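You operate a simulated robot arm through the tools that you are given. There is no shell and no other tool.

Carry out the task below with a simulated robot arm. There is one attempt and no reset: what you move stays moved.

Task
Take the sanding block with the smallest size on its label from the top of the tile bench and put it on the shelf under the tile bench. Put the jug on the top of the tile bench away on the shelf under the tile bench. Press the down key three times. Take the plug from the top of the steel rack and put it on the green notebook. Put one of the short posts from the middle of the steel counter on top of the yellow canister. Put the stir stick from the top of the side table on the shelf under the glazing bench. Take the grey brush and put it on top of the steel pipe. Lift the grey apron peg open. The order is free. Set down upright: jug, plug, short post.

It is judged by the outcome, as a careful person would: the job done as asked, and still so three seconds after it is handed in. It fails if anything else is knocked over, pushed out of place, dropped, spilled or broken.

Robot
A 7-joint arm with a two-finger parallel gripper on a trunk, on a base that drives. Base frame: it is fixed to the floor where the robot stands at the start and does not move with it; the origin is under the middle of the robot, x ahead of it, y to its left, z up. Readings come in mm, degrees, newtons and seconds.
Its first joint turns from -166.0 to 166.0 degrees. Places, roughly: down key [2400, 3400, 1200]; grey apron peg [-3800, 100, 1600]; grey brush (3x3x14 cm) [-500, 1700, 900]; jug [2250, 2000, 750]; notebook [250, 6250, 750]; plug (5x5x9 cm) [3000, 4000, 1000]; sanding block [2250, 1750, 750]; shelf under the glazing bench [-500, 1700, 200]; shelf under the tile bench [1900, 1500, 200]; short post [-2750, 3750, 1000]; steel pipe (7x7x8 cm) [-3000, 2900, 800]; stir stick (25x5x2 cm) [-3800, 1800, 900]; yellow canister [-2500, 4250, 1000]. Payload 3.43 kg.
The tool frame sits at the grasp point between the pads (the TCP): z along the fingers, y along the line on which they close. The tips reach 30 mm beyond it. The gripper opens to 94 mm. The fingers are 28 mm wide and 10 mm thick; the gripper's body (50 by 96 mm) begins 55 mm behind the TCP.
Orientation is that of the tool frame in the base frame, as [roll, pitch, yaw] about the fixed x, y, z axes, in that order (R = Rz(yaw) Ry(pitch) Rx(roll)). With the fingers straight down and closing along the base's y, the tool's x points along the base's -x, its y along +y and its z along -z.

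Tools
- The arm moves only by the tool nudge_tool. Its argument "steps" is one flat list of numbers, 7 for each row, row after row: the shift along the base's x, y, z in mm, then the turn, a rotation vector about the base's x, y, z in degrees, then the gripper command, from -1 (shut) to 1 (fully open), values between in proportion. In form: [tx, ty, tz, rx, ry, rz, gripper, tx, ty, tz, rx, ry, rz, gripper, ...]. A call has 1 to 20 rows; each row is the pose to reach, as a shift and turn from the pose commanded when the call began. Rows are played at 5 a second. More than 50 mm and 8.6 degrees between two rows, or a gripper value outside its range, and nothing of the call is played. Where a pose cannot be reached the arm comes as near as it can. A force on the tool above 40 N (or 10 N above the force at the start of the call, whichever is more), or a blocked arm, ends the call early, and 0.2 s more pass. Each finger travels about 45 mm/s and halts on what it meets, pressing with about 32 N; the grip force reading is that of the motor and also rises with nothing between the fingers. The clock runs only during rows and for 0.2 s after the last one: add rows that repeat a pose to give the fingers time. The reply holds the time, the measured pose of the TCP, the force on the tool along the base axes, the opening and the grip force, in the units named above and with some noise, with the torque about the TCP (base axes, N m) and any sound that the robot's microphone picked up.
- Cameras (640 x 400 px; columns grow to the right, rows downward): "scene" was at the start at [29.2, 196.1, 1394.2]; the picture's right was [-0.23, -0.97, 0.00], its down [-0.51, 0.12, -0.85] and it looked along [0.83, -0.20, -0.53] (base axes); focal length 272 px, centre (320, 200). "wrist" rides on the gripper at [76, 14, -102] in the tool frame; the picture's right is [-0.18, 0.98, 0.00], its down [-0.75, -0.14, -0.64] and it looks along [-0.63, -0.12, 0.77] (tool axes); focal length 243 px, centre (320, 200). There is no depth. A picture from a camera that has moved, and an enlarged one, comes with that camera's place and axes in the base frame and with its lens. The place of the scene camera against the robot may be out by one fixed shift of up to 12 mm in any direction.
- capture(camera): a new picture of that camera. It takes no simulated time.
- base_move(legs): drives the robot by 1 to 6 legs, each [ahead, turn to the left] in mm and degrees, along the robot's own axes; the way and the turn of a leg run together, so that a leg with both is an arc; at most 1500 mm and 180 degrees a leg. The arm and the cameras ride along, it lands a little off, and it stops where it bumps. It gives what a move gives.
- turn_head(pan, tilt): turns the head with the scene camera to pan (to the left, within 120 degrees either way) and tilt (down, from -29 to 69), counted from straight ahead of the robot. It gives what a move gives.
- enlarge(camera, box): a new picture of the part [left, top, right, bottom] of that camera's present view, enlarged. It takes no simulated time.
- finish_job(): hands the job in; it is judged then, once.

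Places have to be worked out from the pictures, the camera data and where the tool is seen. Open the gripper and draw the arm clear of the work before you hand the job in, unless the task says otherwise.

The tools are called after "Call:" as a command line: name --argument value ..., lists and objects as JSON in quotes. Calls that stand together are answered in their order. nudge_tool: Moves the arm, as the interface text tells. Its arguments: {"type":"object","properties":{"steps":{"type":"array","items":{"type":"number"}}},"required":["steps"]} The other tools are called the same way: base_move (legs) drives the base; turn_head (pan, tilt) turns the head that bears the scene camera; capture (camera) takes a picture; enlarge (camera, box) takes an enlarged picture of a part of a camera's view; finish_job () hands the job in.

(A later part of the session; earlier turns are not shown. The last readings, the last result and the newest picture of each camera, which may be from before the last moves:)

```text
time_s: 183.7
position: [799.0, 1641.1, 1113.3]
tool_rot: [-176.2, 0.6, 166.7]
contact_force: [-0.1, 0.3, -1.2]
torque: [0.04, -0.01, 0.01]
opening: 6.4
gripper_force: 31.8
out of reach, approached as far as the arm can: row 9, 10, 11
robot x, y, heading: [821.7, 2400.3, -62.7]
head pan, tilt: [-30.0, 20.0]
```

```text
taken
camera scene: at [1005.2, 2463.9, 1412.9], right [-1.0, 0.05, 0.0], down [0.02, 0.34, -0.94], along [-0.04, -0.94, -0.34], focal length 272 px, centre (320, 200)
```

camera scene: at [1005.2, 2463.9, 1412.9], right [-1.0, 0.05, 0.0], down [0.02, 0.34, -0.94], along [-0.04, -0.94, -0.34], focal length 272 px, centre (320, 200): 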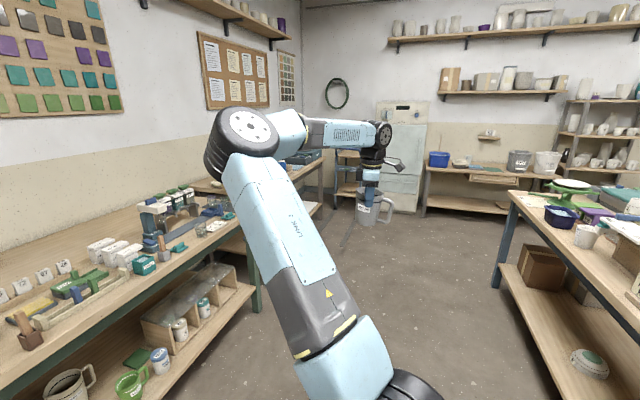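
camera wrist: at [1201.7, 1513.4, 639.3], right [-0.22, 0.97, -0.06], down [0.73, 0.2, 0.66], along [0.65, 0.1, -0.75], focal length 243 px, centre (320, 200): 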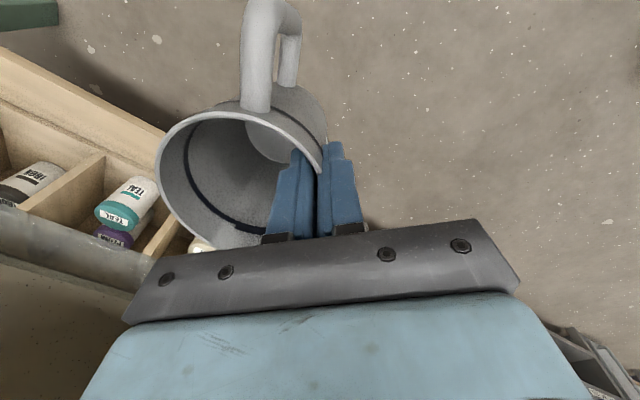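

The first joint is at its stop again. I follow the inner arc to the robot's right (small radius, upper arm vertical) and then continue behind-right so the elbow can tip over to the other side.

Call:
nudge_tool --steps '[-25, 39, 0, 0, 0, -4.8, -1, -50, 78, 0, 0, 0, -9.7, -1, -75, 117, 0, 0, 0, -14.6, -1, -100, 156, 0, 0, 0, -19.4, -1, -125, 195, 0, 0, 0, -24.3, -1, -150, 233, 0, 0, 0, -29.1, -1, -175, 272, 0, 0, 0, -34, -1, -201, 311, 0, 0, 0, -38.9, -1, -213, 351, 0, 0, 0, -43.7, -1, -225, 391, 0, 0, 0, -48.6, -1, -238, 431, 0, 0, 0, -53.4, -1, -250, 471, 0, 0, 0, -58.3, -1, -262, 511, 0, 0, 0, -63.2, -1, -274, 552, 0, 0, 0, -68, -1, -274, 552, 0, 0, 0, -68, -1]'

Call:
capture --camera "scene"

```text
time_s: 186.9
position: [529.8, 2191.0, 1116.3]
tool_rot: [-175.8, 0.8, 98.6]
contact_force: [-1.6, 0.2, -0.3]
torque: [-0.02, -0.02, 0.0]
opening: 6.6
gripper_force: 32.1
out of reach, approached as far as the arm can: row 14, 15
robot x, y, heading: [821.6, 2404.2, -63.0]
head pan, tilt: [-30.0, 20.0]
```

```text
taken
camera scene: at [1004.9, 2464.3, 1412.9], right [-1.0, 0.05, 0.0], down [0.02, 0.34, -0.94], along [-0.04, -0.94, -0.34], focal length 272 px, centre (320, 200)
```

scene: 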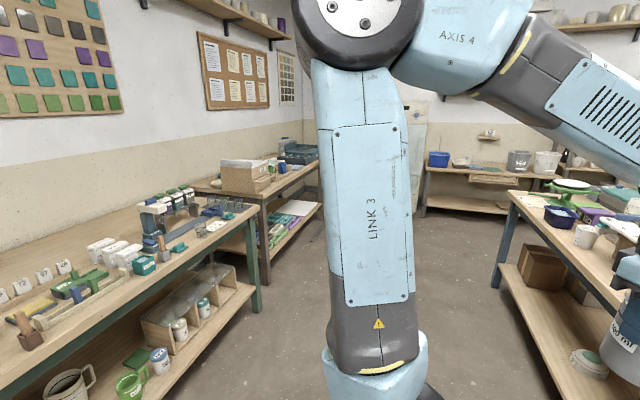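

The upper arm is almost vertical. I continue around toward behind-right to tip the elbow over.

Call:
nudge_tool --steps '[-10, 38, 0, 0, 0, -5, -1, -18, 76, 0, 0, 0, -10, -1, -25, 114, 0, 0, 0, -15, -1, -31, 152, 0, 0, 0, -20, -1, -35, 190, 0, 0, 0, -25, -1, -38, 228, 0, 0, 0, -30, -1, -39, 266, 0, 0, 0, -36, -1, -39, 266, 0, 0, 0, -36, -1]'

Call:
capture --camera "scene"

```text
time_s: 188.7
position: [530.5, 2407.0, 1106.6]
tool_rot: [-172.7, 9.7, 65.4]
contact_force: [-0.7, 0.2, -0.7]
torque: [-0.01, -0.02, -0.02]
opening: 6.4
gripper_force: 32.1
out of reach, approached as far as the arm can: row 1, 2, 3, 4, 5, 6, 7, 8
robot x, y, heading: [821.3, 2402.7, -62.5]
head pan, tilt: [-30.0, 20.0]
```

```text
taken
camera scene: at [1004.9, 2464.5, 1412.9], right [-1.0, 0.05, 0.0], down [0.02, 0.34, -0.94], along [-0.04, -0.94, -0.34], focal length 272 px, centre (320, 200)
```

scene: 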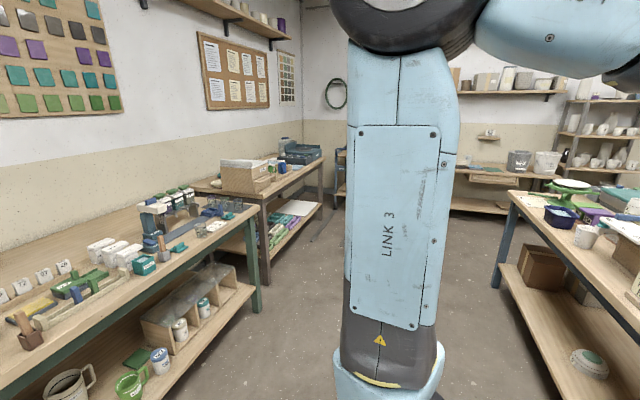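

The elbow is nearly over the top. I move the hand outward behind-right to tip it fully to the other side.

Call:
nudge_tool --steps '[-30, 15, 0, 0, 0, 0, -1, -60, 30, 0, 0, 0, 0, -1, -90, 45, 0, 0, 0, 0, -1, -120, 60, 0, 0, 0, 0, -1, -150, 75, 0, 0, 0, 0, -1, -180, 90, 0, 0, 0, 0, -1, -180, 90, 0, 0, 0, 0, -1]'

Call:
capture --camera "scene"

```text
time_s: 190.3
position: [352.3, 2499.2, 1104.9]
tool_rot: [-172.6, 9.6, 65.2]
contact_force: [-4.0, -7.8, -0.4]
torque: [0.53, -0.31, -0.04]
opening: 6.7
gripper_force: 32.0
out of reach, approached as far as the arm can: row 1, 2, 3
robot x, y, heading: [820.0, 2404.7, -62.7]
head pan, tilt: [-30.0, 20.0]
```

```text
taken
camera scene: at [1004.4, 2462.7, 1413.1], right [-1.0, 0.05, 0.0], down [0.02, 0.34, -0.94], along [-0.04, -0.94, -0.34], focal length 272 px, centre (320, 200)
```

scene: 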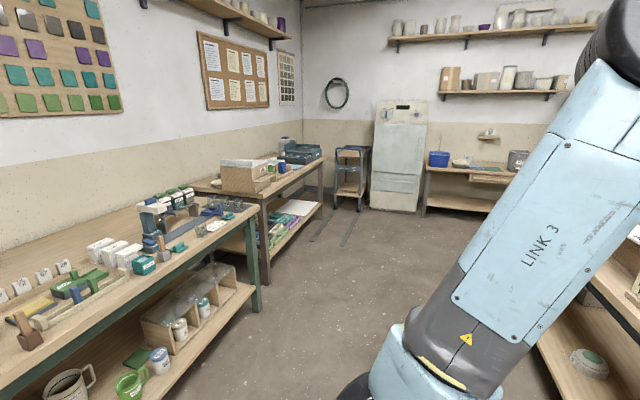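

The elbow has tipped over to the right side – the proper branch. I straighten the tool to vertical, then swing the hand counter-clockwise from behind-right back to the front.

Call:
nudge_tool --steps '[0, 0, 0, 2, -4, 0, -1, 0, 0, 0, 4, -8, 0, -1, 0, 0, 0, 5.5, -10.7, 0, -1, 0, 0, 0, 5.5, -10.7, 0, -1]'

Call:
capture --camera "wrist"

```text
time_s: 191.3
position: [352.0, 2498.0, 1106.2]
tool_rot: [179.9, 0.0, 64.8]
contact_force: [0.7, 0.5, -1.2]
torque: [-0.03, -0.02, -0.02]
opening: 6.8
gripper_force: 31.7
robot x, y, heading: [825.8, 2403.9, -62.6]
head pan, tilt: [-30.0, 20.0]
```

```text
taken
camera wrist: at [396.5, 2560.8, 1207.4], right [0.81, -0.59, 0.0], down [-0.45, -0.62, 0.64], along [-0.38, -0.52, -0.77], focal length 243 px, centre (320, 200)
```

wrist: 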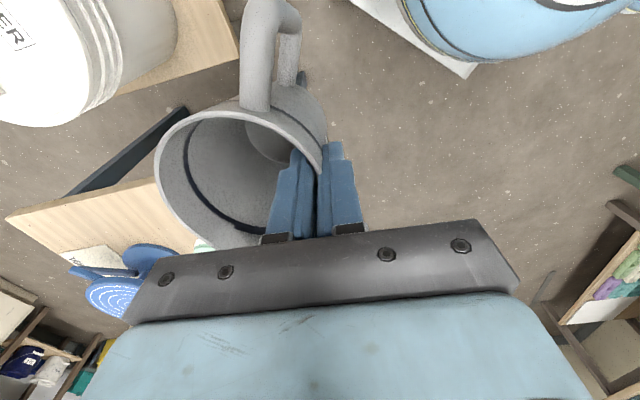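

Jug still firmly held. I swing the hand along the arc toward the front (first half).

Call:
nudge_tool --steps '[-14.3, -47.6, 0, 0, 0, 4.8, -1, -24.5, -96, 0, 0, 0, 9.6, -1, -30.6, -145, 0, 0, 0, 14.4, -1, -32.6, -194.2, 0, 0, 0, 19.2, -1, -30.4, -243.2, 0, 0, 0, 24, -1, -24.2, -291.7, 0, 0, 0, 28.8, -1, -13.9, -339.3, 0, 0, 0, 33.6, -1, 0.3, -385.7, 0, 0, 0, 38.4, -1, 18.2, -430.6, 0, 0, 0, 43.2, -1, 39.8, -473.7, 0, 0, 0, 48, -1, 64.8, -514.7, 0, 0, 0, 52.8, -1, 93, -553.4, 0, 0, 0, 57.6, -1, 124.3, -589.3, 0, 0, 0, 62.4, -1, 158.4, -622.5, 0, 0, 0, 67.2, -1, 195, -652.5, 0, 0, 0, 72, -1, 195, -652.5, 0, 0, 0, 72, -1]'

Call:
capture --camera "scene"

```text
time_s: 194.7
position: [545.8, 1846.0, 1104.5]
tool_rot: [179.9, 0.0, 136.8]
contact_force: [-0.3, 0.5, -0.8]
torque: [0.0, -0.03, -0.04]
opening: 6.4
gripper_force: 32.1
robot x, y, heading: [821.6, 2405.5, -62.6]
head pan, tilt: [-30.0, 20.0]
```

```text
taken
camera scene: at [1005.1, 2463.9, 1412.9], right [-1.0, 0.05, 0.0], down [0.02, 0.34, -0.94], along [-0.04, -0.94, -0.34], focal length 272 px, centre (320, 200)
```

scene: 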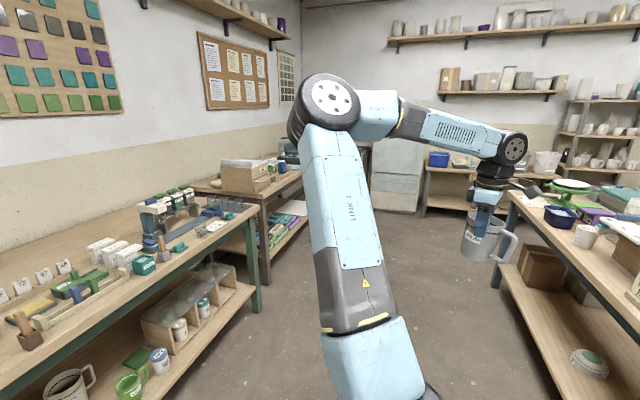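

The elbow direction now lies straight ahead, inside the formerly blocked zone: the arm is in the proper branch. I finish the arc to straight ahead.

Call:
nudge_tool --steps '[36.7, -29, 0, 0, 0, 4.7, -1, 75.7, -55, 0, 0, 0, 9.5, -1, 116.8, -77.6, 0, 0, 0, 14.2, -1, 159.8, -96.8, 0, 0, 0, 19, -1, 204.2, -112.4, 0, 0, 0, 23.7, -1, 249.9, -124.3, 0, 0, 0, 28.5, -1, 296.5, -132.4, 0, 0, 0, 33.2, -1, 343.7, -136.6, 0, 0, 0, 38, -1, 391.2, -136.8, 0, 0, 0, 42.7, -1, 438.6, -133.2, 0, 0, 0, 47.5, -1, 485.6, -125.6, 0, 0, 0, 52.2, -1, 531.9, -114.1, 0, 0, 0, 57, -1, 577.2, -98.8, 0, 0, 0, 61.7, -1, 621.1, -79.8, 0, 0, 0, 66.5, -1, 621.1, -79.8, 0, 0, 0, 66.5, -1]'

Call:
capture --camera "scene"

```text
time_s: 197.9
position: [1168.9, 1765.6, 1107.3]
tool_rot: [179.9, 0.2, -156.7]
contact_force: [0.3, 0.3, -0.6]
torque: [0.01, -0.05, -0.01]
opening: 7.0
gripper_force: 32.1
robot x, y, heading: [824.4, 2405.9, -62.8]
head pan, tilt: [-30.0, 20.0]
```

```text
taken
camera scene: at [1005.2, 2463.9, 1412.9], right [-1.0, 0.05, 0.0], down [0.02, 0.34, -0.94], along [-0.04, -0.94, -0.34], focal length 272 px, centre (320, 200)
```

scene: 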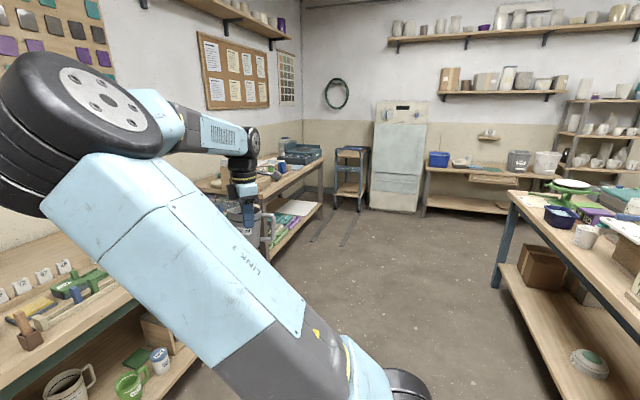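

Now I test lowering again in this branch.

Call:
nudge_tool --steps '[0, 0, -30, 0, 0, 0, -1, 0, 0, -75, 0, 0, 0, -1, 0, 0, -120, 0, 0, 0, -1, 0, 0, -165, 0, 0, 0, -1, 0, 0, -210, 0, 0, 0, -1, 0, 0, -255, 0, 0, 0, -1, 0, 0, -300, 0, 0, 0, -1, 0, 0, -345, 0, 0, 0, -1, 0, 0, -390, 0, 0, 0, -1, 0, 0, -435, 0, 0, 0, -1, 0, 0, -480, 0, 0, 0, -1, 0, 0, -525, 0, 0, 0, -1, 0, 0, -570, 0, 0, 0, -1, 0, 0, -615, 0, 0, 0, -1, 0, 0, -660, 0, 0, 0, -1, 0, 0, -705, 0, 0, 0, -1, 0, 0, -750, 0, 0, 0, -1, 0, 0, -780, 0, 0, 0, -1, 0, 0, -780, 0, 0, 0, -1]'

Call:
capture --camera "scene"

```text
time_s: 201.9
position: [1170.4, 1764.8, 325.1]
tool_rot: [179.9, 0.2, -156.7]
contact_force: [0.2, 0.3, -1.7]
torque: [0.02, -0.02, 0.0]
opening: 6.6
gripper_force: 32.0
robot x, y, heading: [822.5, 2404.2, -62.5]
head pan, tilt: [-30.0, 20.0]
```

```text
taken
camera scene: at [1005.3, 2463.8, 1412.9], right [-1.0, 0.05, 0.0], down [0.02, 0.34, -0.94], along [-0.04, -0.94, -0.34], focal length 272 px, centre (320, 200)
```

scene: 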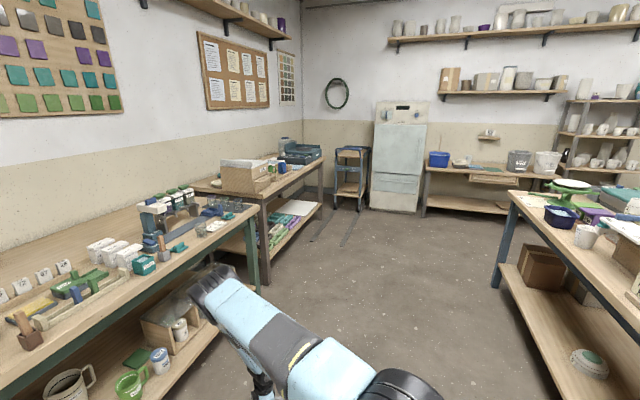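

z=325 is reached freely: the arm is now in the branch with full downward range. I turn the base left in small steps to face the bench squarely, jug held low over the aisle.

Call:
base_move --legs '[[0, 10]]'

Call:
base_move --legs '[[0, 11]]'

Call:
base_move --legs '[[0, 10]]'

Call:
base_move --legs '[[0, 10]]'

Call:
turn_head --pan 0 --tilt 42

Call:
capture --camera "scene"

```text
time_s: 203.0
position: [1275.1, 1832.7, 325.0]
tool_rot: [179.7, 0.1, -146.7]
contact_force: [0.6, -1.3, -1.2]
torque: [0.01, 0.03, 0.02]
opening: 6.5
gripper_force: 32.1
robot x, y, heading: [812.1, 2391.4, -52.8]
head pan, tilt: [-30.0, 20.0]
```

```text
time_s: 204.2
position: [1376.0, 1929.6, 326.0]
tool_rot: [179.8, 0.2, -136.0]
contact_force: [-0.3, -0.1, -0.9]
torque: [0.01, 0.0, 0.03]
opening: 6.7
gripper_force: 32.4
robot x, y, heading: [805.5, 2381.3, -41.6]
head pan, tilt: [-30.0, 20.0]
```

```text
time_s: 205.4
position: [1448.0, 2032.4, 326.7]
tool_rot: [179.9, 0.2, -126.0]
contact_force: [-0.4, 0.7, -1.4]
torque: [-0.01, 0.04, 0.0]
opening: 6.7
gripper_force: 31.8
robot x, y, heading: [801.7, 2363.5, -31.5]
head pan, tilt: [-30.0, 20.0]
```

```text
time_s: 206.5
position: [1495.5, 2151.1, 325.4]
tool_rot: [179.9, 0.1, -115.9]
contact_force: [-0.2, 0.6, -1.0]
torque: [0.02, 0.02, -0.01]
opening: 6.4
gripper_force: 31.6
robot x, y, heading: [799.5, 2355.7, -21.0]
head pan, tilt: [-30.0, 20.0]
```

```text
time_s: 207.5
position: [1495.9, 2150.9, 327.1]
tool_rot: [179.9, 0.0, -116.0]
contact_force: [-0.3, -0.2, -0.5]
torque: [0.03, 0.04, -0.01]
opening: 6.5
gripper_force: 31.7
robot x, y, heading: [796.1, 2353.9, -21.2]
head pan, tilt: [0.0, 42.0]
```

```text
taken
camera scene: at [908.8, 2555.8, 1378.6], right [-0.37, -0.93, 0.0], down [-0.62, 0.24, -0.74], along [0.69, -0.27, -0.67], focal length 272 px, centre (320, 200)
```

scene: 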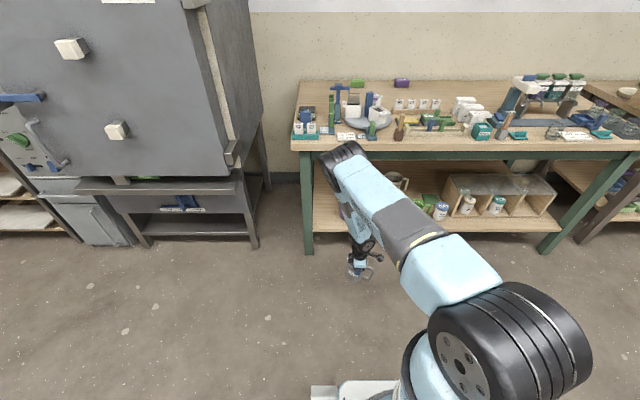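

Facing the bench squarely now. I extend and shift the jug to the right at z≈350, in line with the free shelf spot between the purple and green jugs.

Call:
nudge_tool --steps '[5, -38, 4, 0, 0, 0.8, -1, 10, -77, 8, 0, 0, 1.5, -1, 15, -115, 12, 0, 0, 2.2, -1, 20, -153, 16, 0, 0, 3, -1, 25, -192, 20, 0, 0, 3.8, -1, 30, -230, 24, 0, 0, 4.5, -1, 30, -230, 24, 0, 0, 4.5, -1]'

Call:
turn_head --pan 5 --tilt 35

Call:
capture --camera "scene"

Call:
capture --camera "wrist"

```text
time_s: 209.1
position: [1526.7, 1920.5, 351.7]
tool_rot: [179.8, 0.0, -111.5]
contact_force: [-0.2, -0.3, 0.0]
torque: [0.04, 0.02, 0.02]
opening: 6.6
gripper_force: 32.0
robot x, y, heading: [794.0, 2354.1, -21.3]
head pan, tilt: [0.0, 42.0]
```

```text
time_s: 209.8
position: [1526.0, 1920.9, 352.1]
tool_rot: [180.0, 0.1, -111.5]
contact_force: [0.0, -0.6, -0.5]
torque: [0.04, 0.03, 0.02]
opening: 6.6
gripper_force: 31.7
robot x, y, heading: [795.7, 2353.3, -21.2]
head pan, tilt: [5.0, 35.0]
```

```text
taken
camera scene: at [915.5, 2561.5, 1389.0], right [-0.28, -0.96, 0.0], down [-0.55, 0.16, -0.82], along [0.79, -0.23, -0.57], focal length 272 px, centre (320, 200)
```

scene: 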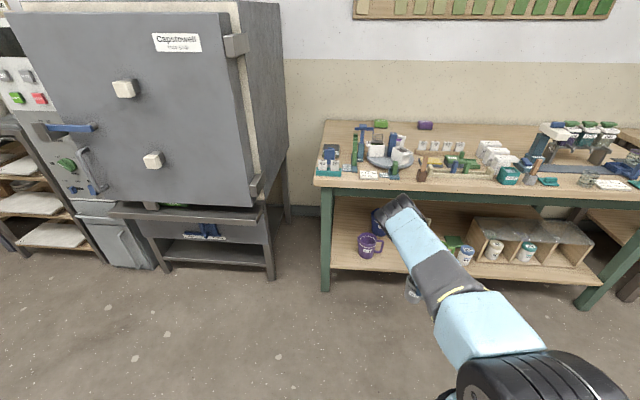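

```text
taken
camera wrist: at [1484.1, 1853.9, 453.6], right [-0.85, 0.53, 0.0], down [0.41, 0.65, 0.64], along [0.34, 0.55, -0.77], focal length 243 px, centre (320, 200)
```

wrist: 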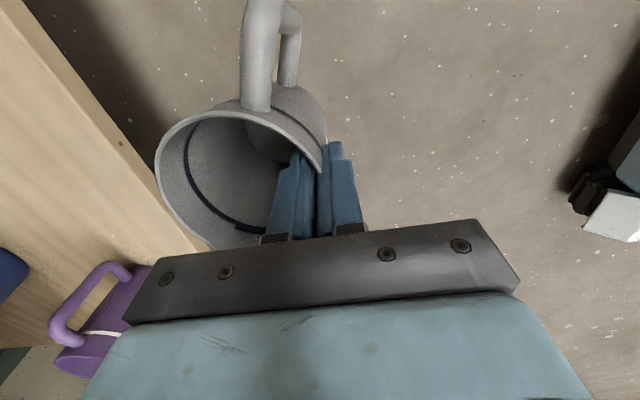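

I raise the hand 80 mm for a second wrist view to triangulate the shelf edge height.

Call:
enlarge --camera "wrist" --box '[0, 0, 240, 150]'

Call:
nudge_tool --steps '[0, 0, 40, 0, 0, 0, -1, 0, 0, 80, 0, 0, 0, -1, 0, 0, 120, 0, 0, 0, -1, 0, 0, 120, 0, 0, 0, -1]'

Call:
enlarge --camera "wrist" --box '[0, 0, 240, 150]'

Call:
capture --camera "wrist"

```text
2.67 times, centred on (120, 75) of wrist
camera zoom: at [1484.1, 1853.9, 453.6], right [-0.85, 0.53, 0.0], down [0.41, 0.65, 0.64], along [0.34, 0.55, -0.77], focal length 647 px, centre (853, 533)
```

zoom: 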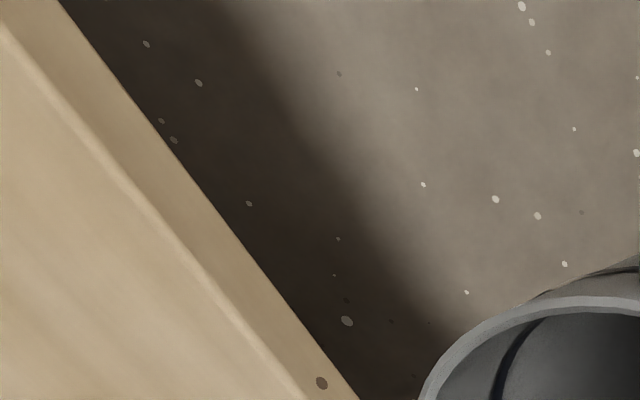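

```text
time_s: 210.8
position: [1525.7, 1920.8, 471.1]
tool_rot: [179.9, 0.1, -111.5]
contact_force: [0.1, -1.0, -0.3]
torque: [0.02, 0.04, -0.04]
opening: 6.4
gripper_force: 32.2
robot x, y, heading: [794.7, 2354.6, -21.3]
head pan, tilt: [5.0, 35.0]
```

```text
2.67 times, centred on (120, 75) of wrist
camera zoom: at [1483.3, 1853.8, 572.5], right [-0.85, 0.53, 0.0], down [0.41, 0.65, 0.64], along [0.34, 0.55, -0.77], focal length 647 px, centre (853, 533)
```

zoom: 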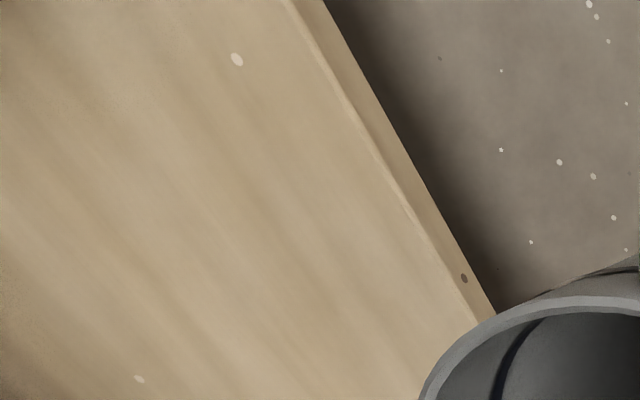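

```text
taken
camera wrist: at [1483.3, 1853.8, 572.5], right [-0.85, 0.53, 0.0], down [0.41, 0.65, 0.64], along [0.34, 0.55, -0.77], focal length 243 px, centre (320, 200)
```

wrist: 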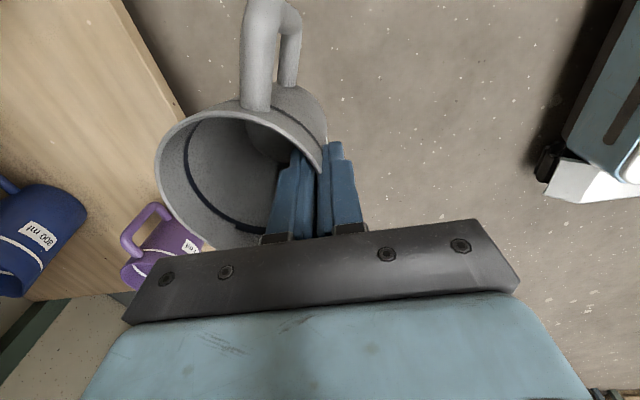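

The shelf's top is at z≈238, its front edge ≈26 mm behind the bench-top edge. I lower the jug to 20 mm above shelf level and drive in 150 mm, then check.

Call:
nudge_tool --steps '[3, 8, -40, 0, 0, 0, -1, 3, 8, -80, 0, 0, 0, -1, 3, 8, -107, 0, 0, 0, -1, 3, 8, -107, 0, 0, 0, -1]'

Call:
base_move --legs '[[150, 0]]'

Call:
capture --camera "scene"

Call:
capture --camera "wrist"

```text
time_s: 211.8
position: [1528.3, 1927.6, 364.8]
tool_rot: [179.9, 0.1, -111.5]
contact_force: [-0.5, 0.6, -0.8]
torque: [-0.02, -0.01, -0.01]
opening: 6.8
gripper_force: 32.3
robot x, y, heading: [792.8, 2353.6, -21.3]
head pan, tilt: [5.0, 35.0]
```

```text
time_s: 213.1
position: [1667.7, 1872.9, 364.0]
tool_rot: [179.8, 0.1, -111.5]
contact_force: [-1.0, -0.2, -0.7]
torque: [0.02, 0.02, 0.0]
opening: 6.9
gripper_force: 31.1
robot x, y, heading: [936.4, 2298.2, -21.6]
head pan, tilt: [5.0, 35.0]
```

```text
taken
camera scene: at [1055.7, 2506.6, 1389.1], right [-0.28, -0.96, 0.0], down [-0.55, 0.16, -0.82], along [0.79, -0.23, -0.57], focal length 272 px, centre (320, 200)
```

scene: 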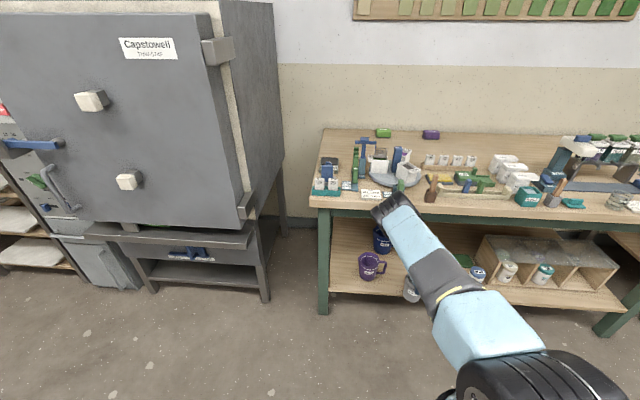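

```text
taken
camera wrist: at [1626.3, 1806.6, 465.7], right [-0.85, 0.53, 0.0], down [0.41, 0.65, 0.64], along [0.34, 0.55, -0.77], focal length 243 px, centre (320, 200)
```

wrist: 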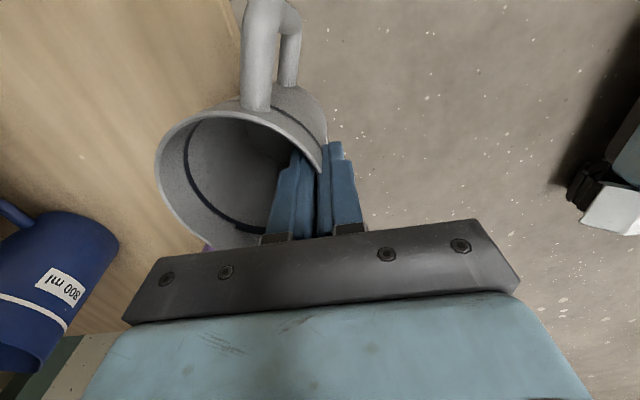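

All clear. I drive in another 100 mm, bringing the jug over the shelf.

Call:
base_move --legs '[[100, 0]]'

Call:
capture --camera "wrist"

Call:
turn_head --pan -10 --tilt 45

Call:
capture --camera "scene"

```text
time_s: 214.2
position: [1718.9, 1852.9, 350.7]
tool_rot: [178.0, 0.1, -112.2]
contact_force: [-1.4, 2.3, 6.6]
torque: [-0.08, -0.17, 0.04]
opening: 6.6
gripper_force: 31.8
robot x, y, heading: [1009.0, 2268.2, -21.4]
head pan, tilt: [5.0, 35.0]
stopped in leg 1: the robot was blocked; the commanded pose is now the measured one
```

```text
taken
camera wrist: at [1678.1, 1785.3, 453.8], right [-0.84, 0.54, 0.03], down [0.43, 0.64, 0.64], along [0.32, 0.55, -0.77], focal length 243 px, centre (320, 200)
```

wrist: 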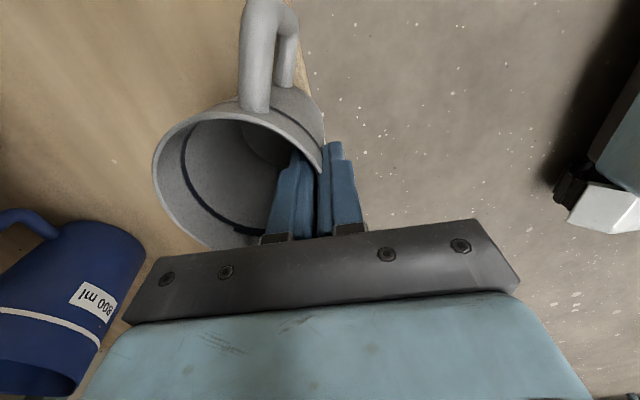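

```text
time_s: 215.0
position: [1717.6, 1852.1, 351.9]
tool_rot: [178.1, 0.0, -112.1]
contact_force: [-1.5, 0.8, 5.7]
torque: [-0.17, -0.1, -0.04]
opening: 6.5
gripper_force: 31.9
robot x, y, heading: [1010.1, 2271.7, -21.6]
head pan, tilt: [-10.0, 45.0]
```

```text
taken
camera scene: at [1110.0, 2462.2, 1374.3], right [-0.52, -0.85, 0.0], down [-0.6, 0.37, -0.71], along [0.6, -0.37, -0.71], focal length 272 px, centre (320, 200)
```

scene: 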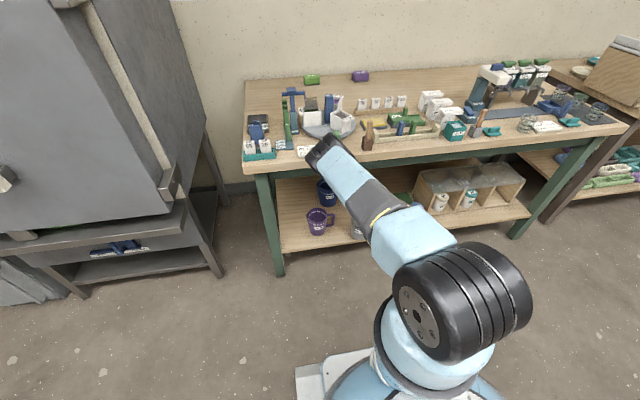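

The wrist touched the rail under the bench top and was pushed down ~13 mm; the jug is just above (or on) the shelf front part. I straighten the tool and lower slightly to feel for the shelf.

Call:
nudge_tool --steps '[0, 0, -3, 0.7, -1.7, 0, -1, 0, 0, -3, 0.7, -1.7, 0, -1]'

Call:
nudge_tool --steps '[0, 0, -3, 0, 0, 0, -1, 0, 0, -3, 0, 0, 0, -1]'

```text
time_s: 215.6
position: [1719.2, 1852.8, 350.3]
tool_rot: [179.5, 1.4, -112.0]
contact_force: [-6.5, 3.8, 21.5]
torque: [-0.33, -0.16, -0.05]
opening: 6.4
gripper_force: 31.9
robot x, y, heading: [1007.2, 2272.0, -21.1]
head pan, tilt: [-10.0, 45.0]
```

```text
time_s: 216.2
position: [1720.1, 1852.1, 347.2]
tool_rot: [179.5, 1.4, -112.1]
contact_force: [-3.3, 4.5, 24.6]
torque: [-0.57, -0.34, -0.05]
opening: 7.3
gripper_force: 32.1
robot x, y, heading: [1005.5, 2269.1, -21.5]
head pan, tilt: [-10.0, 45.0]
```

The jug now stands on the shelf (contact at TCP z≈349, so shelf z≈245), about 10 mm in from the front edge. I try sliding it a little deeper with the arm, watching forces.

Call:
nudge_tool --steps '[4.7, -1.8, 1, 0, 0, 0, -1, 9.3, -3.7, 2, 0, 0, 0, -1, 9.3, -3.7, 2, 0, 0, 0, -1]'

Call:
nudge_tool --steps '[4.7, -1.8, 0, 0, 0, 0, -1, 9.3, -3.7, 0, 0, 0, 0, -1, 9.3, -3.7, 0, 0, 0, 0, -1]'

```text
time_s: 217.0
position: [1724.1, 1850.1, 348.5]
tool_rot: [179.3, 1.4, -112.2]
contact_force: [-0.8, 3.5, 9.9]
torque: [-0.05, -0.23, 0.07]
opening: 6.5
gripper_force: 31.9
robot x, y, heading: [1002.7, 2271.2, -21.4]
head pan, tilt: [-10.0, 45.0]
```

```text
time_s: 217.8
position: [1731.1, 1844.7, 351.0]
tool_rot: [179.4, 1.3, -112.4]
contact_force: [-0.7, 0.0, -0.4]
torque: [0.02, 0.03, 0.03]
opening: 6.4
gripper_force: 31.9
robot x, y, heading: [1010.1, 2271.1, -21.7]
head pan, tilt: [-10.0, 45.0]
```

No resistance. I continue inward another 30 mm.

Call:
nudge_tool --steps '[9.3, -3.7, 0, 0, 0, 0, -1, 18.6, -7.3, 0, 0, 0, 0, -1, 27.9, -11, 0, 0, 0, 0, -1, 27.9, -11, 0, 0, 0, 0, -1]'

Call:
capture --camera "wrist"

```text
time_s: 218.8
position: [1757.8, 1836.3, 349.3]
tool_rot: [179.3, 1.3, -112.2]
contact_force: [-0.5, 0.0, -0.6]
torque: [0.02, 0.02, 0.01]
opening: 6.5
gripper_force: 31.7
robot x, y, heading: [1006.6, 2269.8, -21.1]
head pan, tilt: [-10.0, 45.0]
```

```text
taken
camera wrist: at [1713.9, 1767.3, 450.0], right [-0.84, 0.54, 0.02], down [0.42, 0.63, 0.66], along [0.35, 0.56, -0.75], focal length 243 px, centre (320, 200)
```

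wrist: 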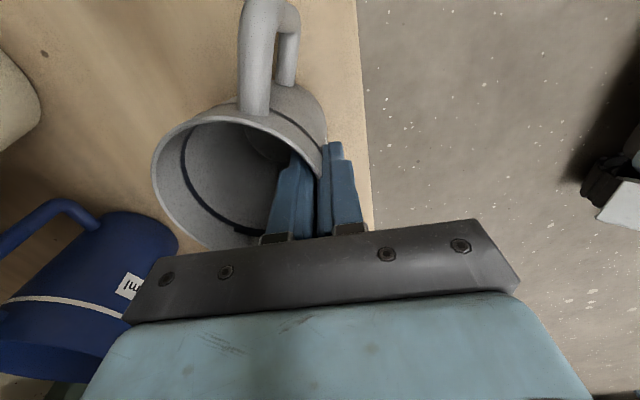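

The jug is well inside now (center ≈110 mm behind the bench edge) with free space around. I lower until it rests firmly.

Call:
nudge_tool --steps '[0, 0, -2, 0.5, -1.2, 0, -1, 0, 0, -4, 0.5, -1.2, 0, -1, 0, 0, -4, 0.5, -1.2, 0, -1]'

```text
time_s: 219.6
position: [1762.6, 1839.0, 347.5]
tool_rot: [-179.6, 2.3, -111.8]
contact_force: [-6.8, 6.9, 26.4]
torque: [-0.27, -0.17, -0.04]
opening: 6.7
gripper_force: 32.2
robot x, y, heading: [1009.7, 2271.5, -20.8]
head pan, tilt: [-10.0, 45.0]
```

The jug rests on the shelf. I relieve the pressure and open the gripper to about 60 mm.

Call:
nudge_tool --steps '[0, 0, 2, 0, 0, 0, -1, 0, 0, 2, 0, 0, 0, -0.6, 0, 0, 2, 0, 0, 0, 0, 0, 0, 2, 0, 0, 0, 0.28, 0, 0, 2, 0, 0, 0, 0.28, 0, 0, 2, 0, 0, 0, 0.28, 0, 0, 2, 0, 0, 0, 0.28]'

Call:
capture --camera "wrist"

```text
time_s: 221.2
position: [1755.6, 1837.1, 341.8]
tool_rot: [179.8, 2.2, -112.2]
contact_force: [0.5, -0.6, 1.0]
torque: [0.02, 0.03, -0.01]
opening: 60.2
gripper_force: 0.1
robot x, y, heading: [1004.5, 2269.7, -21.4]
head pan, tilt: [-10.0, 45.0]
```

```text
taken
camera wrist: at [1711.4, 1768.1, 441.1], right [-0.84, 0.54, 0.01], down [0.41, 0.62, 0.67], along [0.36, 0.57, -0.74], focal length 243 px, centre (320, 200)
```

wrist: 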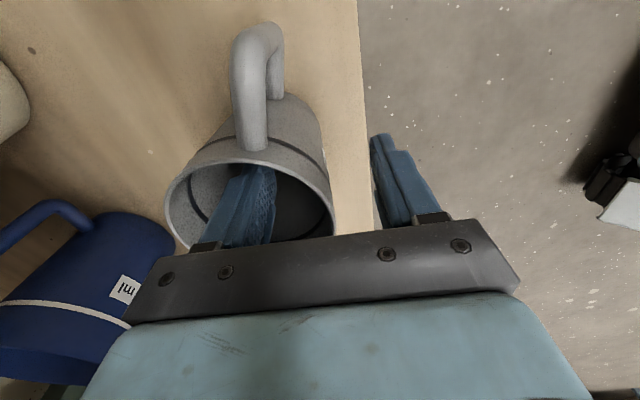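

The jug stands free between the open fingers. I tilt the tool 24° so the hand leans out of the bench, then withdraw along its axis to lift the inner finger out of the jug.

Call:
nudge_tool --steps '[0, 0, 0, -1.5, -3.7, 0, 0.28, 0, 0, 0, -2.9, -7.4, 0, 0.28, 0, 0, 0, -4.4, -11.1, 0, 0.28, 0, 0, 0, -5.9, -14.9, 0, 0.28, 0, 0, 0, -7.3, -18.6, 0, 0.28, 0, 0, 0, -8.8, -22.3, 0, 0.28, 0, 0, 0, -8.8, -22.3, 0, 0.28]'

Call:
capture --camera "wrist"

```text
time_s: 222.8
position: [1767.2, 1831.4, 345.8]
tool_rot: [-155.7, 2.3, -111.1]
contact_force: [0.6, 0.4, 1.2]
torque: [-0.01, -0.02, 0.01]
opening: 60.0
gripper_force: 0.1
robot x, y, heading: [1007.1, 2268.2, -21.6]
head pan, tilt: [-10.0, 45.0]
```

```text
taken
camera wrist: at [1685.0, 1777.5, 429.9], right [-0.76, 0.51, -0.4], down [0.13, 0.73, 0.67], along [0.63, 0.46, -0.62], focal length 243 px, centre (320, 200)
```

wrist: 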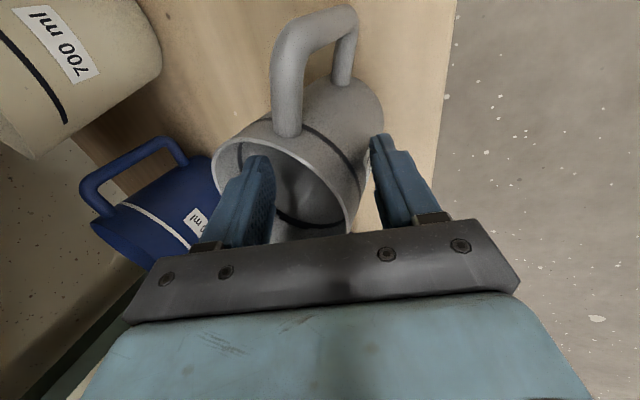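

The fingers are free of the wall. I withdraw 85 mm along the tool axis, slightly away from the wall.

Call:
nudge_tool --steps '[-8, 2.5, 10, 0, 0, 0, 0.28, -17, 6, 28, 0, 0, 0, 0.28, -25, 9, 46, 0, 0, 0, 0.28, -33, 12, 64, 0, 0, 0, 0.28, -41, 15, 80, 0, 0, 0, 0.28, -41, 15, 80, 0, 0, 0, 0.28]'

Call:
capture --camera "wrist"

```text
time_s: 224.2
position: [1723.8, 1849.6, 425.4]
tool_rot: [-155.6, 2.3, -111.1]
contact_force: [0.1, 0.1, -0.6]
torque: [0.0, 0.0, 0.0]
opening: 60.2
gripper_force: 0.1
robot x, y, heading: [1006.1, 2271.8, -21.5]
head pan, tilt: [-10.0, 45.0]
```

```text
taken
camera wrist: at [1642.9, 1793.1, 509.6], right [-0.76, 0.51, -0.4], down [0.14, 0.73, 0.67], along [0.63, 0.46, -0.62], focal length 243 px, centre (320, 200)
```

wrist: 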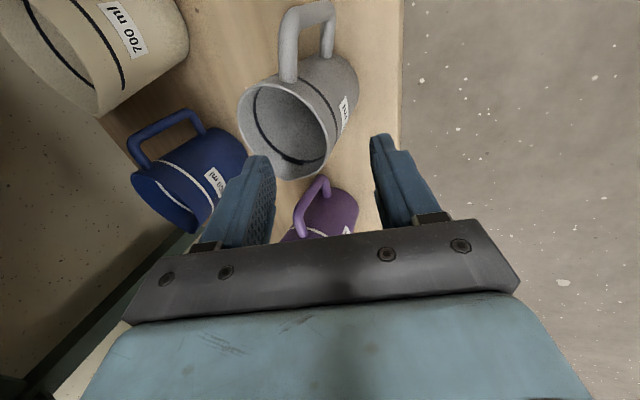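

The jug stands upright on the shelf among the other jugs. I back the base straight out 300 mm.

Call:
base_move --legs '[[-300, 0]]'

Call:
turn_head --pan 0 --tilt 40

Call:
capture --camera "scene"

```text
time_s: 226.3
position: [1442.8, 1956.9, 426.1]
tool_rot: [-155.6, 2.2, -111.1]
contact_force: [0.1, 0.2, -0.5]
torque: [-0.01, 0.01, -0.01]
opening: 60.4
gripper_force: 0.0
robot x, y, heading: [726.1, 2379.2, -21.3]
head pan, tilt: [-10.0, 45.0]
```

```text
time_s: 227.0
position: [1441.9, 1958.0, 426.0]
tool_rot: [-155.7, 2.3, -111.2]
contact_force: [1.4, -0.3, 0.2]
torque: [-0.03, -0.04, -0.02]
opening: 60.0
gripper_force: 0.0
robot x, y, heading: [727.5, 2380.9, -21.1]
head pan, tilt: [0.0, 40.0]
```

```text
taken
camera scene: at [839.8, 2582.4, 1381.5], right [-0.37, -0.93, 0.0], down [-0.6, 0.24, -0.77], along [0.71, -0.28, -0.64], focal length 272 px, centre (320, 200)
```

scene: 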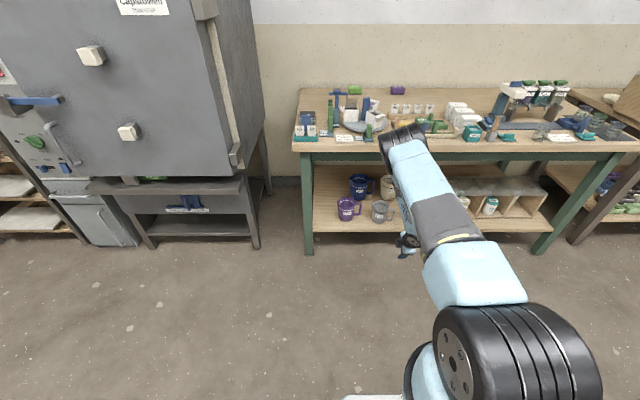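

Jug done. Next the green 60-grit block. I raise the arm, return the tool to vertical and bring it straight ahead of the robot.

Call:
nudge_tool --steps '[0, 5, 40, 0.7, 1.7, 0, 0.28, -1, 15, 85, 1.4, 3.4, 0, 0.28, -2, 26, 130, 2, 5.1, 0, 0.28, -3, 37, 175, 2.7, 6.9, 0, 0.5, -4, 48, 220, 3.4, 8.6, 0, 0.5, -5, 59, 265, 4, 10.3, 0, 0.7, -5, 70, 310, 4.7, 12, 0, 1, -6, 82, 355, 5.4, 13.7, 0, 1, -7, 93, 400, 6.1, 15.4, 0, 1, -8, 104, 445, 6.8, 17.2, 0, 1, -9, 115, 490, 7.4, 18.9, 0, 1, -10, 126, 535, 8.1, 20.6, 0, 1, -11, 138, 580, 8.8, 22.3, 0, 1, -11, 150, 625, 8.8, 22.3, 0, 1, -12, 165, 665, 8.8, 22.3, 0, 1, -12, 165, 674, 8.8, 22.3, 0, 1]'

Call:
capture --camera "scene"

```text
time_s: 230.4
position: [1430.9, 2122.2, 1101.5]
tool_rot: [-179.7, 2.3, -112.2]
contact_force: [0.7, 0.0, -0.8]
torque: [0.02, -0.01, 0.02]
opening: 93.8
gripper_force: 0.1
robot x, y, heading: [727.3, 2381.5, -21.5]
head pan, tilt: [0.0, 40.0]
```

```text
taken
camera scene: at [839.6, 2582.5, 1381.5], right [-0.37, -0.93, 0.0], down [-0.6, 0.23, -0.77], along [0.71, -0.28, -0.64], focal length 272 px, centre (320, 200)
```

scene: 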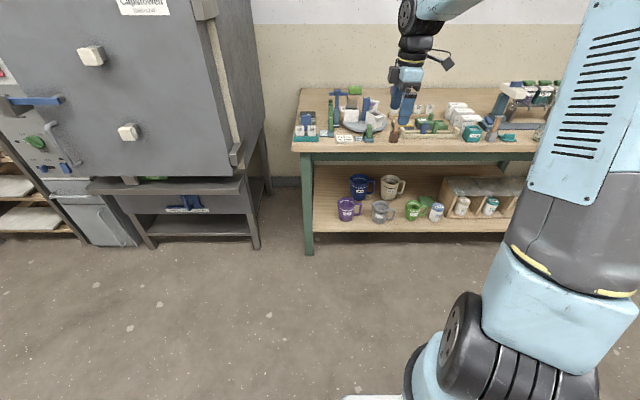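

The grey jug stands upright on the shelf. The arm is back in its original posture. I now drive toward the bench, offset slightly left, for the block pick.

Call:
base_move --legs '[[0, 9.8], [630, 0], [0, -9.8]]'

Call:
turn_head --pan -12 --tilt 35

Call:
capture --camera "scene"

Call:
capture --camera "wrist"

```text
time_s: 235.4
position: [2047.1, 1996.9, 1100.6]
tool_rot: [-179.8, 2.3, -112.1]
contact_force: [0.0, 0.7, 0.4]
torque: [-0.01, 0.01, 0.0]
opening: 94.0
gripper_force: 0.0
robot x, y, heading: [1345.6, 2269.6, -21.2]
head pan, tilt: [0.0, 40.0]
```

```text
time_s: 236.2
position: [2046.5, 1997.4, 1100.6]
tool_rot: [-179.6, 2.3, -112.0]
contact_force: [-0.9, 0.8, -0.1]
torque: [0.0, -0.04, 0.0]
opening: 93.9
gripper_force: 0.1
robot x, y, heading: [1342.3, 2268.6, -21.3]
head pan, tilt: [-12.0, 35.0]
```

```text
taken
camera scene: at [1454.7, 2453.5, 1389.0], right [-0.55, -0.84, 0.0], down [-0.48, 0.32, -0.82], along [0.68, -0.45, -0.57], focal length 272 px, centre (320, 200)
```

scene: 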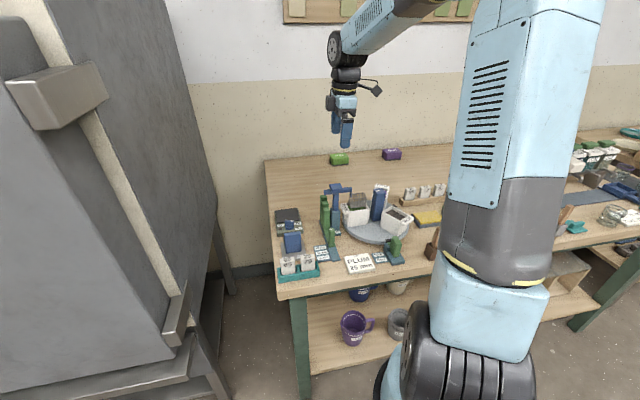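

```text
taken
camera wrist: at [2002.6, 1928.0, 1199.9], right [-0.84, 0.54, 0.0], down [0.4, 0.62, 0.67], along [0.36, 0.57, -0.74], focal length 243 px, centre (320, 200)
```

wrist: 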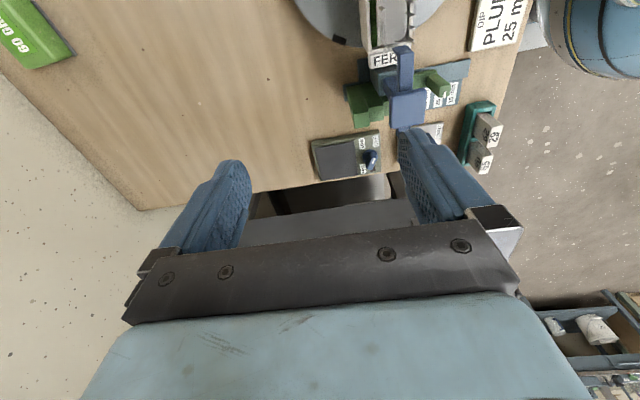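

The block is near the reach limit from here, so I drive 80 mm closer, then move over the block.

Call:
base_move --legs '[[80, 0]]'

Call:
nudge_tool --steps '[22, -28, 0, 0, 0, 0, 0.9, 48, -62, 0, -0.3, 0.8, 0, 0.9, 74, -96, 0, -0.5, 1.2, 0, 0.9, 100, -130, 0, -0.8, 1.6, 0, 0.9, 126, -160, 0, -0.8, 2.1, 0, 0.9, 152, -185, 0, -0.8, 2.1, 0, 0.9, 178, -205, 0, -0.8, 2.1, 0, 0.9, 178, -205, 0, -0.8, 2.1, 0, 0.9]'

Call:
capture --camera "wrist"

```text
time_s: 237.2
position: [2121.9, 1967.2, 1102.1]
tool_rot: [-179.7, 2.3, -112.0]
contact_force: [0.2, 0.5, 0.4]
torque: [-0.01, -0.04, 0.01]
opening: 93.9
gripper_force: 0.0
robot x, y, heading: [1421.4, 2241.1, -21.5]
head pan, tilt: [-12.0, 35.0]
```

```text
time_s: 239.1
position: [2301.0, 1763.5, 1102.3]
tool_rot: [178.5, 0.7, -112.2]
contact_force: [-0.8, -0.3, -0.8]
torque: [-0.03, 0.0, 0.0]
opening: 89.2
gripper_force: 0.1
robot x, y, heading: [1419.8, 2237.2, -21.2]
head pan, tilt: [-12.0, 35.0]
```

```text
taken
camera wrist: at [2259.2, 1695.1, 1203.5], right [-0.84, 0.54, 0.03], down [0.43, 0.63, 0.65], along [0.33, 0.56, -0.76], focal length 243 px, centre (320, 200)
```

wrist: 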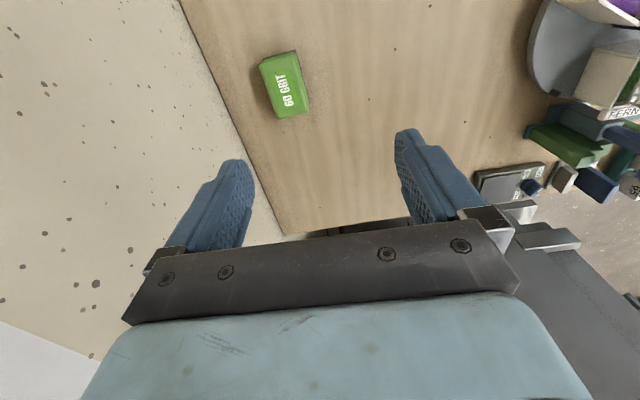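

The block's centre is ≈(2341,1757), aligned with the bench. I move over it and descend to just above.

Call:
nudge_tool --steps '[20, -3, -20, 0.6, -1.4, 0.7, 0.75, 41, -6.5, -60, 0.6, -1.4, 0.7, 0.75, 41, -6.5, -105, 0.6, -1.4, 0.7, 0.75, 41, -6.5, -150, 0.6, -1.4, 0.7, 0.75, 41, -6.5, -190, 0.6, -1.4, 0.7, 0.75, 41, -6.5, -215, 0.6, -1.4, 0.7, 0.75, 41, -6.5, -215, 0.6, -1.4, 0.7, 0.75]'

Call:
capture --camera "wrist"

```text
time_s: 240.7
position: [2341.0, 1756.0, 886.6]
tool_rot: [179.7, 1.8, -111.5]
contact_force: [-1.0, 0.1, -0.2]
torque: [0.01, -0.03, -0.01]
opening: 82.4
gripper_force: 0.1
robot x, y, heading: [1424.2, 2243.1, -21.3]
head pan, tilt: [-12.0, 35.0]
```

```text
taken
camera wrist: at [2299.0, 1686.4, 986.1], right [-0.85, 0.53, 0.01], down [0.4, 0.63, 0.67], along [0.35, 0.57, -0.75], focal length 243 px, centre (320, 200)
```

wrist: 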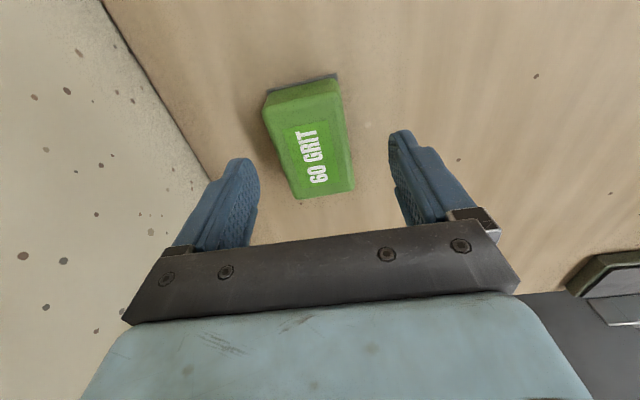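

The block is centred between the fingers. I lower to z≈838 and close on its short sides.

Call:
nudge_tool --steps '[3, -2, -18, 0, 0, 0, 0.75, 3, -2, -36, 0, 0, 0, 0.75, 3, -2, -48, 0, 0, 0, 0.75, 3, -2, -48, 0, 0, 0, 0.75]'

Call:
nudge_tool --steps '[0, 0, 0, 0, 0, 0, 0.2, 0, 0, 0, 0, 0, 0, -0.4, 0, 0, 0, 0, 0, 0, -0.4, 0, 0, 0, 0, 0, 0, -0.4]'

Call:
capture --camera "wrist"

```text
time_s: 241.7
position: [2345.0, 1753.9, 839.5]
tool_rot: [179.7, 1.8, -111.4]
contact_force: [-0.2, 0.3, 0.3]
torque: [-0.03, -0.03, 0.02]
opening: 82.3
gripper_force: 0.2
robot x, y, heading: [1418.4, 2240.0, -21.3]
head pan, tilt: [-12.0, 35.0]
```

```text
time_s: 242.7
position: [2344.4, 1754.0, 840.0]
tool_rot: [179.8, 1.9, -111.5]
contact_force: [-0.4, -1.2, 0.4]
torque: [-0.03, -0.04, -0.01]
opening: 55.5
gripper_force: 31.6
robot x, y, heading: [1419.6, 2239.9, -21.4]
head pan, tilt: [-12.0, 35.0]
```

```text
taken
camera wrist: at [2301.8, 1684.7, 938.2], right [-0.85, 0.53, 0.01], down [0.4, 0.63, 0.67], along [0.35, 0.57, -0.75], focal length 243 px, centre (320, 200)
```

wrist: 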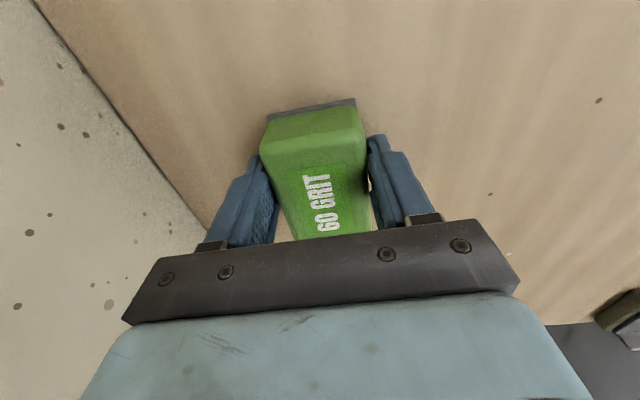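

Gripped (55 mm). I lift it well clear and retract toward the robot's axis.

Call:
nudge_tool --steps '[0, 0, 20, 0, 0, 0, -0.4, 0, 0, 60, 0, 0, 0, -0.4, 0, 0, 105, 0, 0, 0, -0.4, 0, 0, 150, 0, 0, 0, -0.4, 0, 0, 195, 0, 0, 0, -0.4, 0, 0, 240, 0, 0, 0, -0.4, -15, 38, 255, 0, 0, 0, -0.4, -30, 76, 255, 0, 0, 0, -0.4, -46, 115, 255, 0, 0, 0, -0.4, -61, 154, 255, 0, 0, 0, -0.4, -76, 193, 255, 0, 0, 0, -0.4, -91, 232, 255, 0, 0, 0, -0.4, -107, 272, 255, 0, 0, 0, -0.4, -107, 272, 255, 0, 0, 0, -0.4]'

Call:
base_move --legs '[[-580, 0]]'

Call:
turn_head --pan 0 --tilt 40

Call:
capture --camera "scene"

```text
time_s: 245.7
position: [2236.5, 2027.8, 1093.0]
tool_rot: [179.6, 1.8, -111.4]
contact_force: [0.8, 0.4, -0.5]
torque: [0.01, -0.03, -0.01]
opening: 55.7
gripper_force: 31.9
robot x, y, heading: [1421.2, 2238.4, -21.3]
head pan, tilt: [-12.0, 35.0]
```

```text
time_s: 249.0
position: [1695.2, 2240.9, 1094.5]
tool_rot: [179.7, 1.7, -111.1]
contact_force: [0.4, 0.1, -1.4]
torque: [-0.02, -0.01, 0.0]
opening: 55.8
gripper_force: 32.1
robot x, y, heading: [880.6, 2451.6, -21.2]
head pan, tilt: [-12.0, 35.0]
```

```text
time_s: 249.7
position: [1696.4, 2240.5, 1095.2]
tool_rot: [179.6, 1.8, -111.2]
contact_force: [-0.8, -1.2, -1.4]
torque: [-0.01, -0.01, -0.03]
opening: 55.7
gripper_force: 32.1
robot x, y, heading: [882.8, 2451.2, -21.1]
head pan, tilt: [0.0, 40.0]
```

```text
taken
camera scene: at [993.5, 2653.0, 1381.5], right [-0.36, -0.93, 0.0], down [-0.6, 0.23, -0.77], along [0.71, -0.28, -0.64], focal length 272 px, centre (320, 200)
```

scene: 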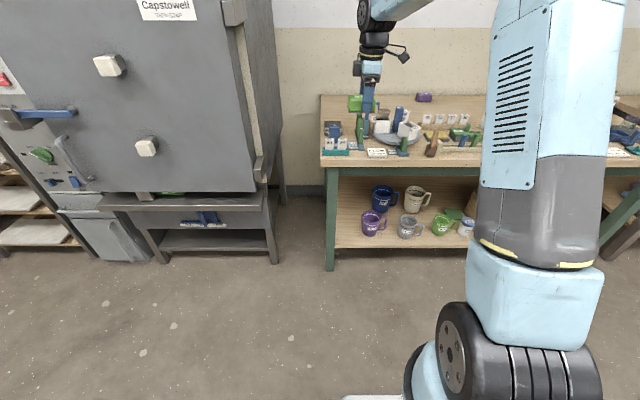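

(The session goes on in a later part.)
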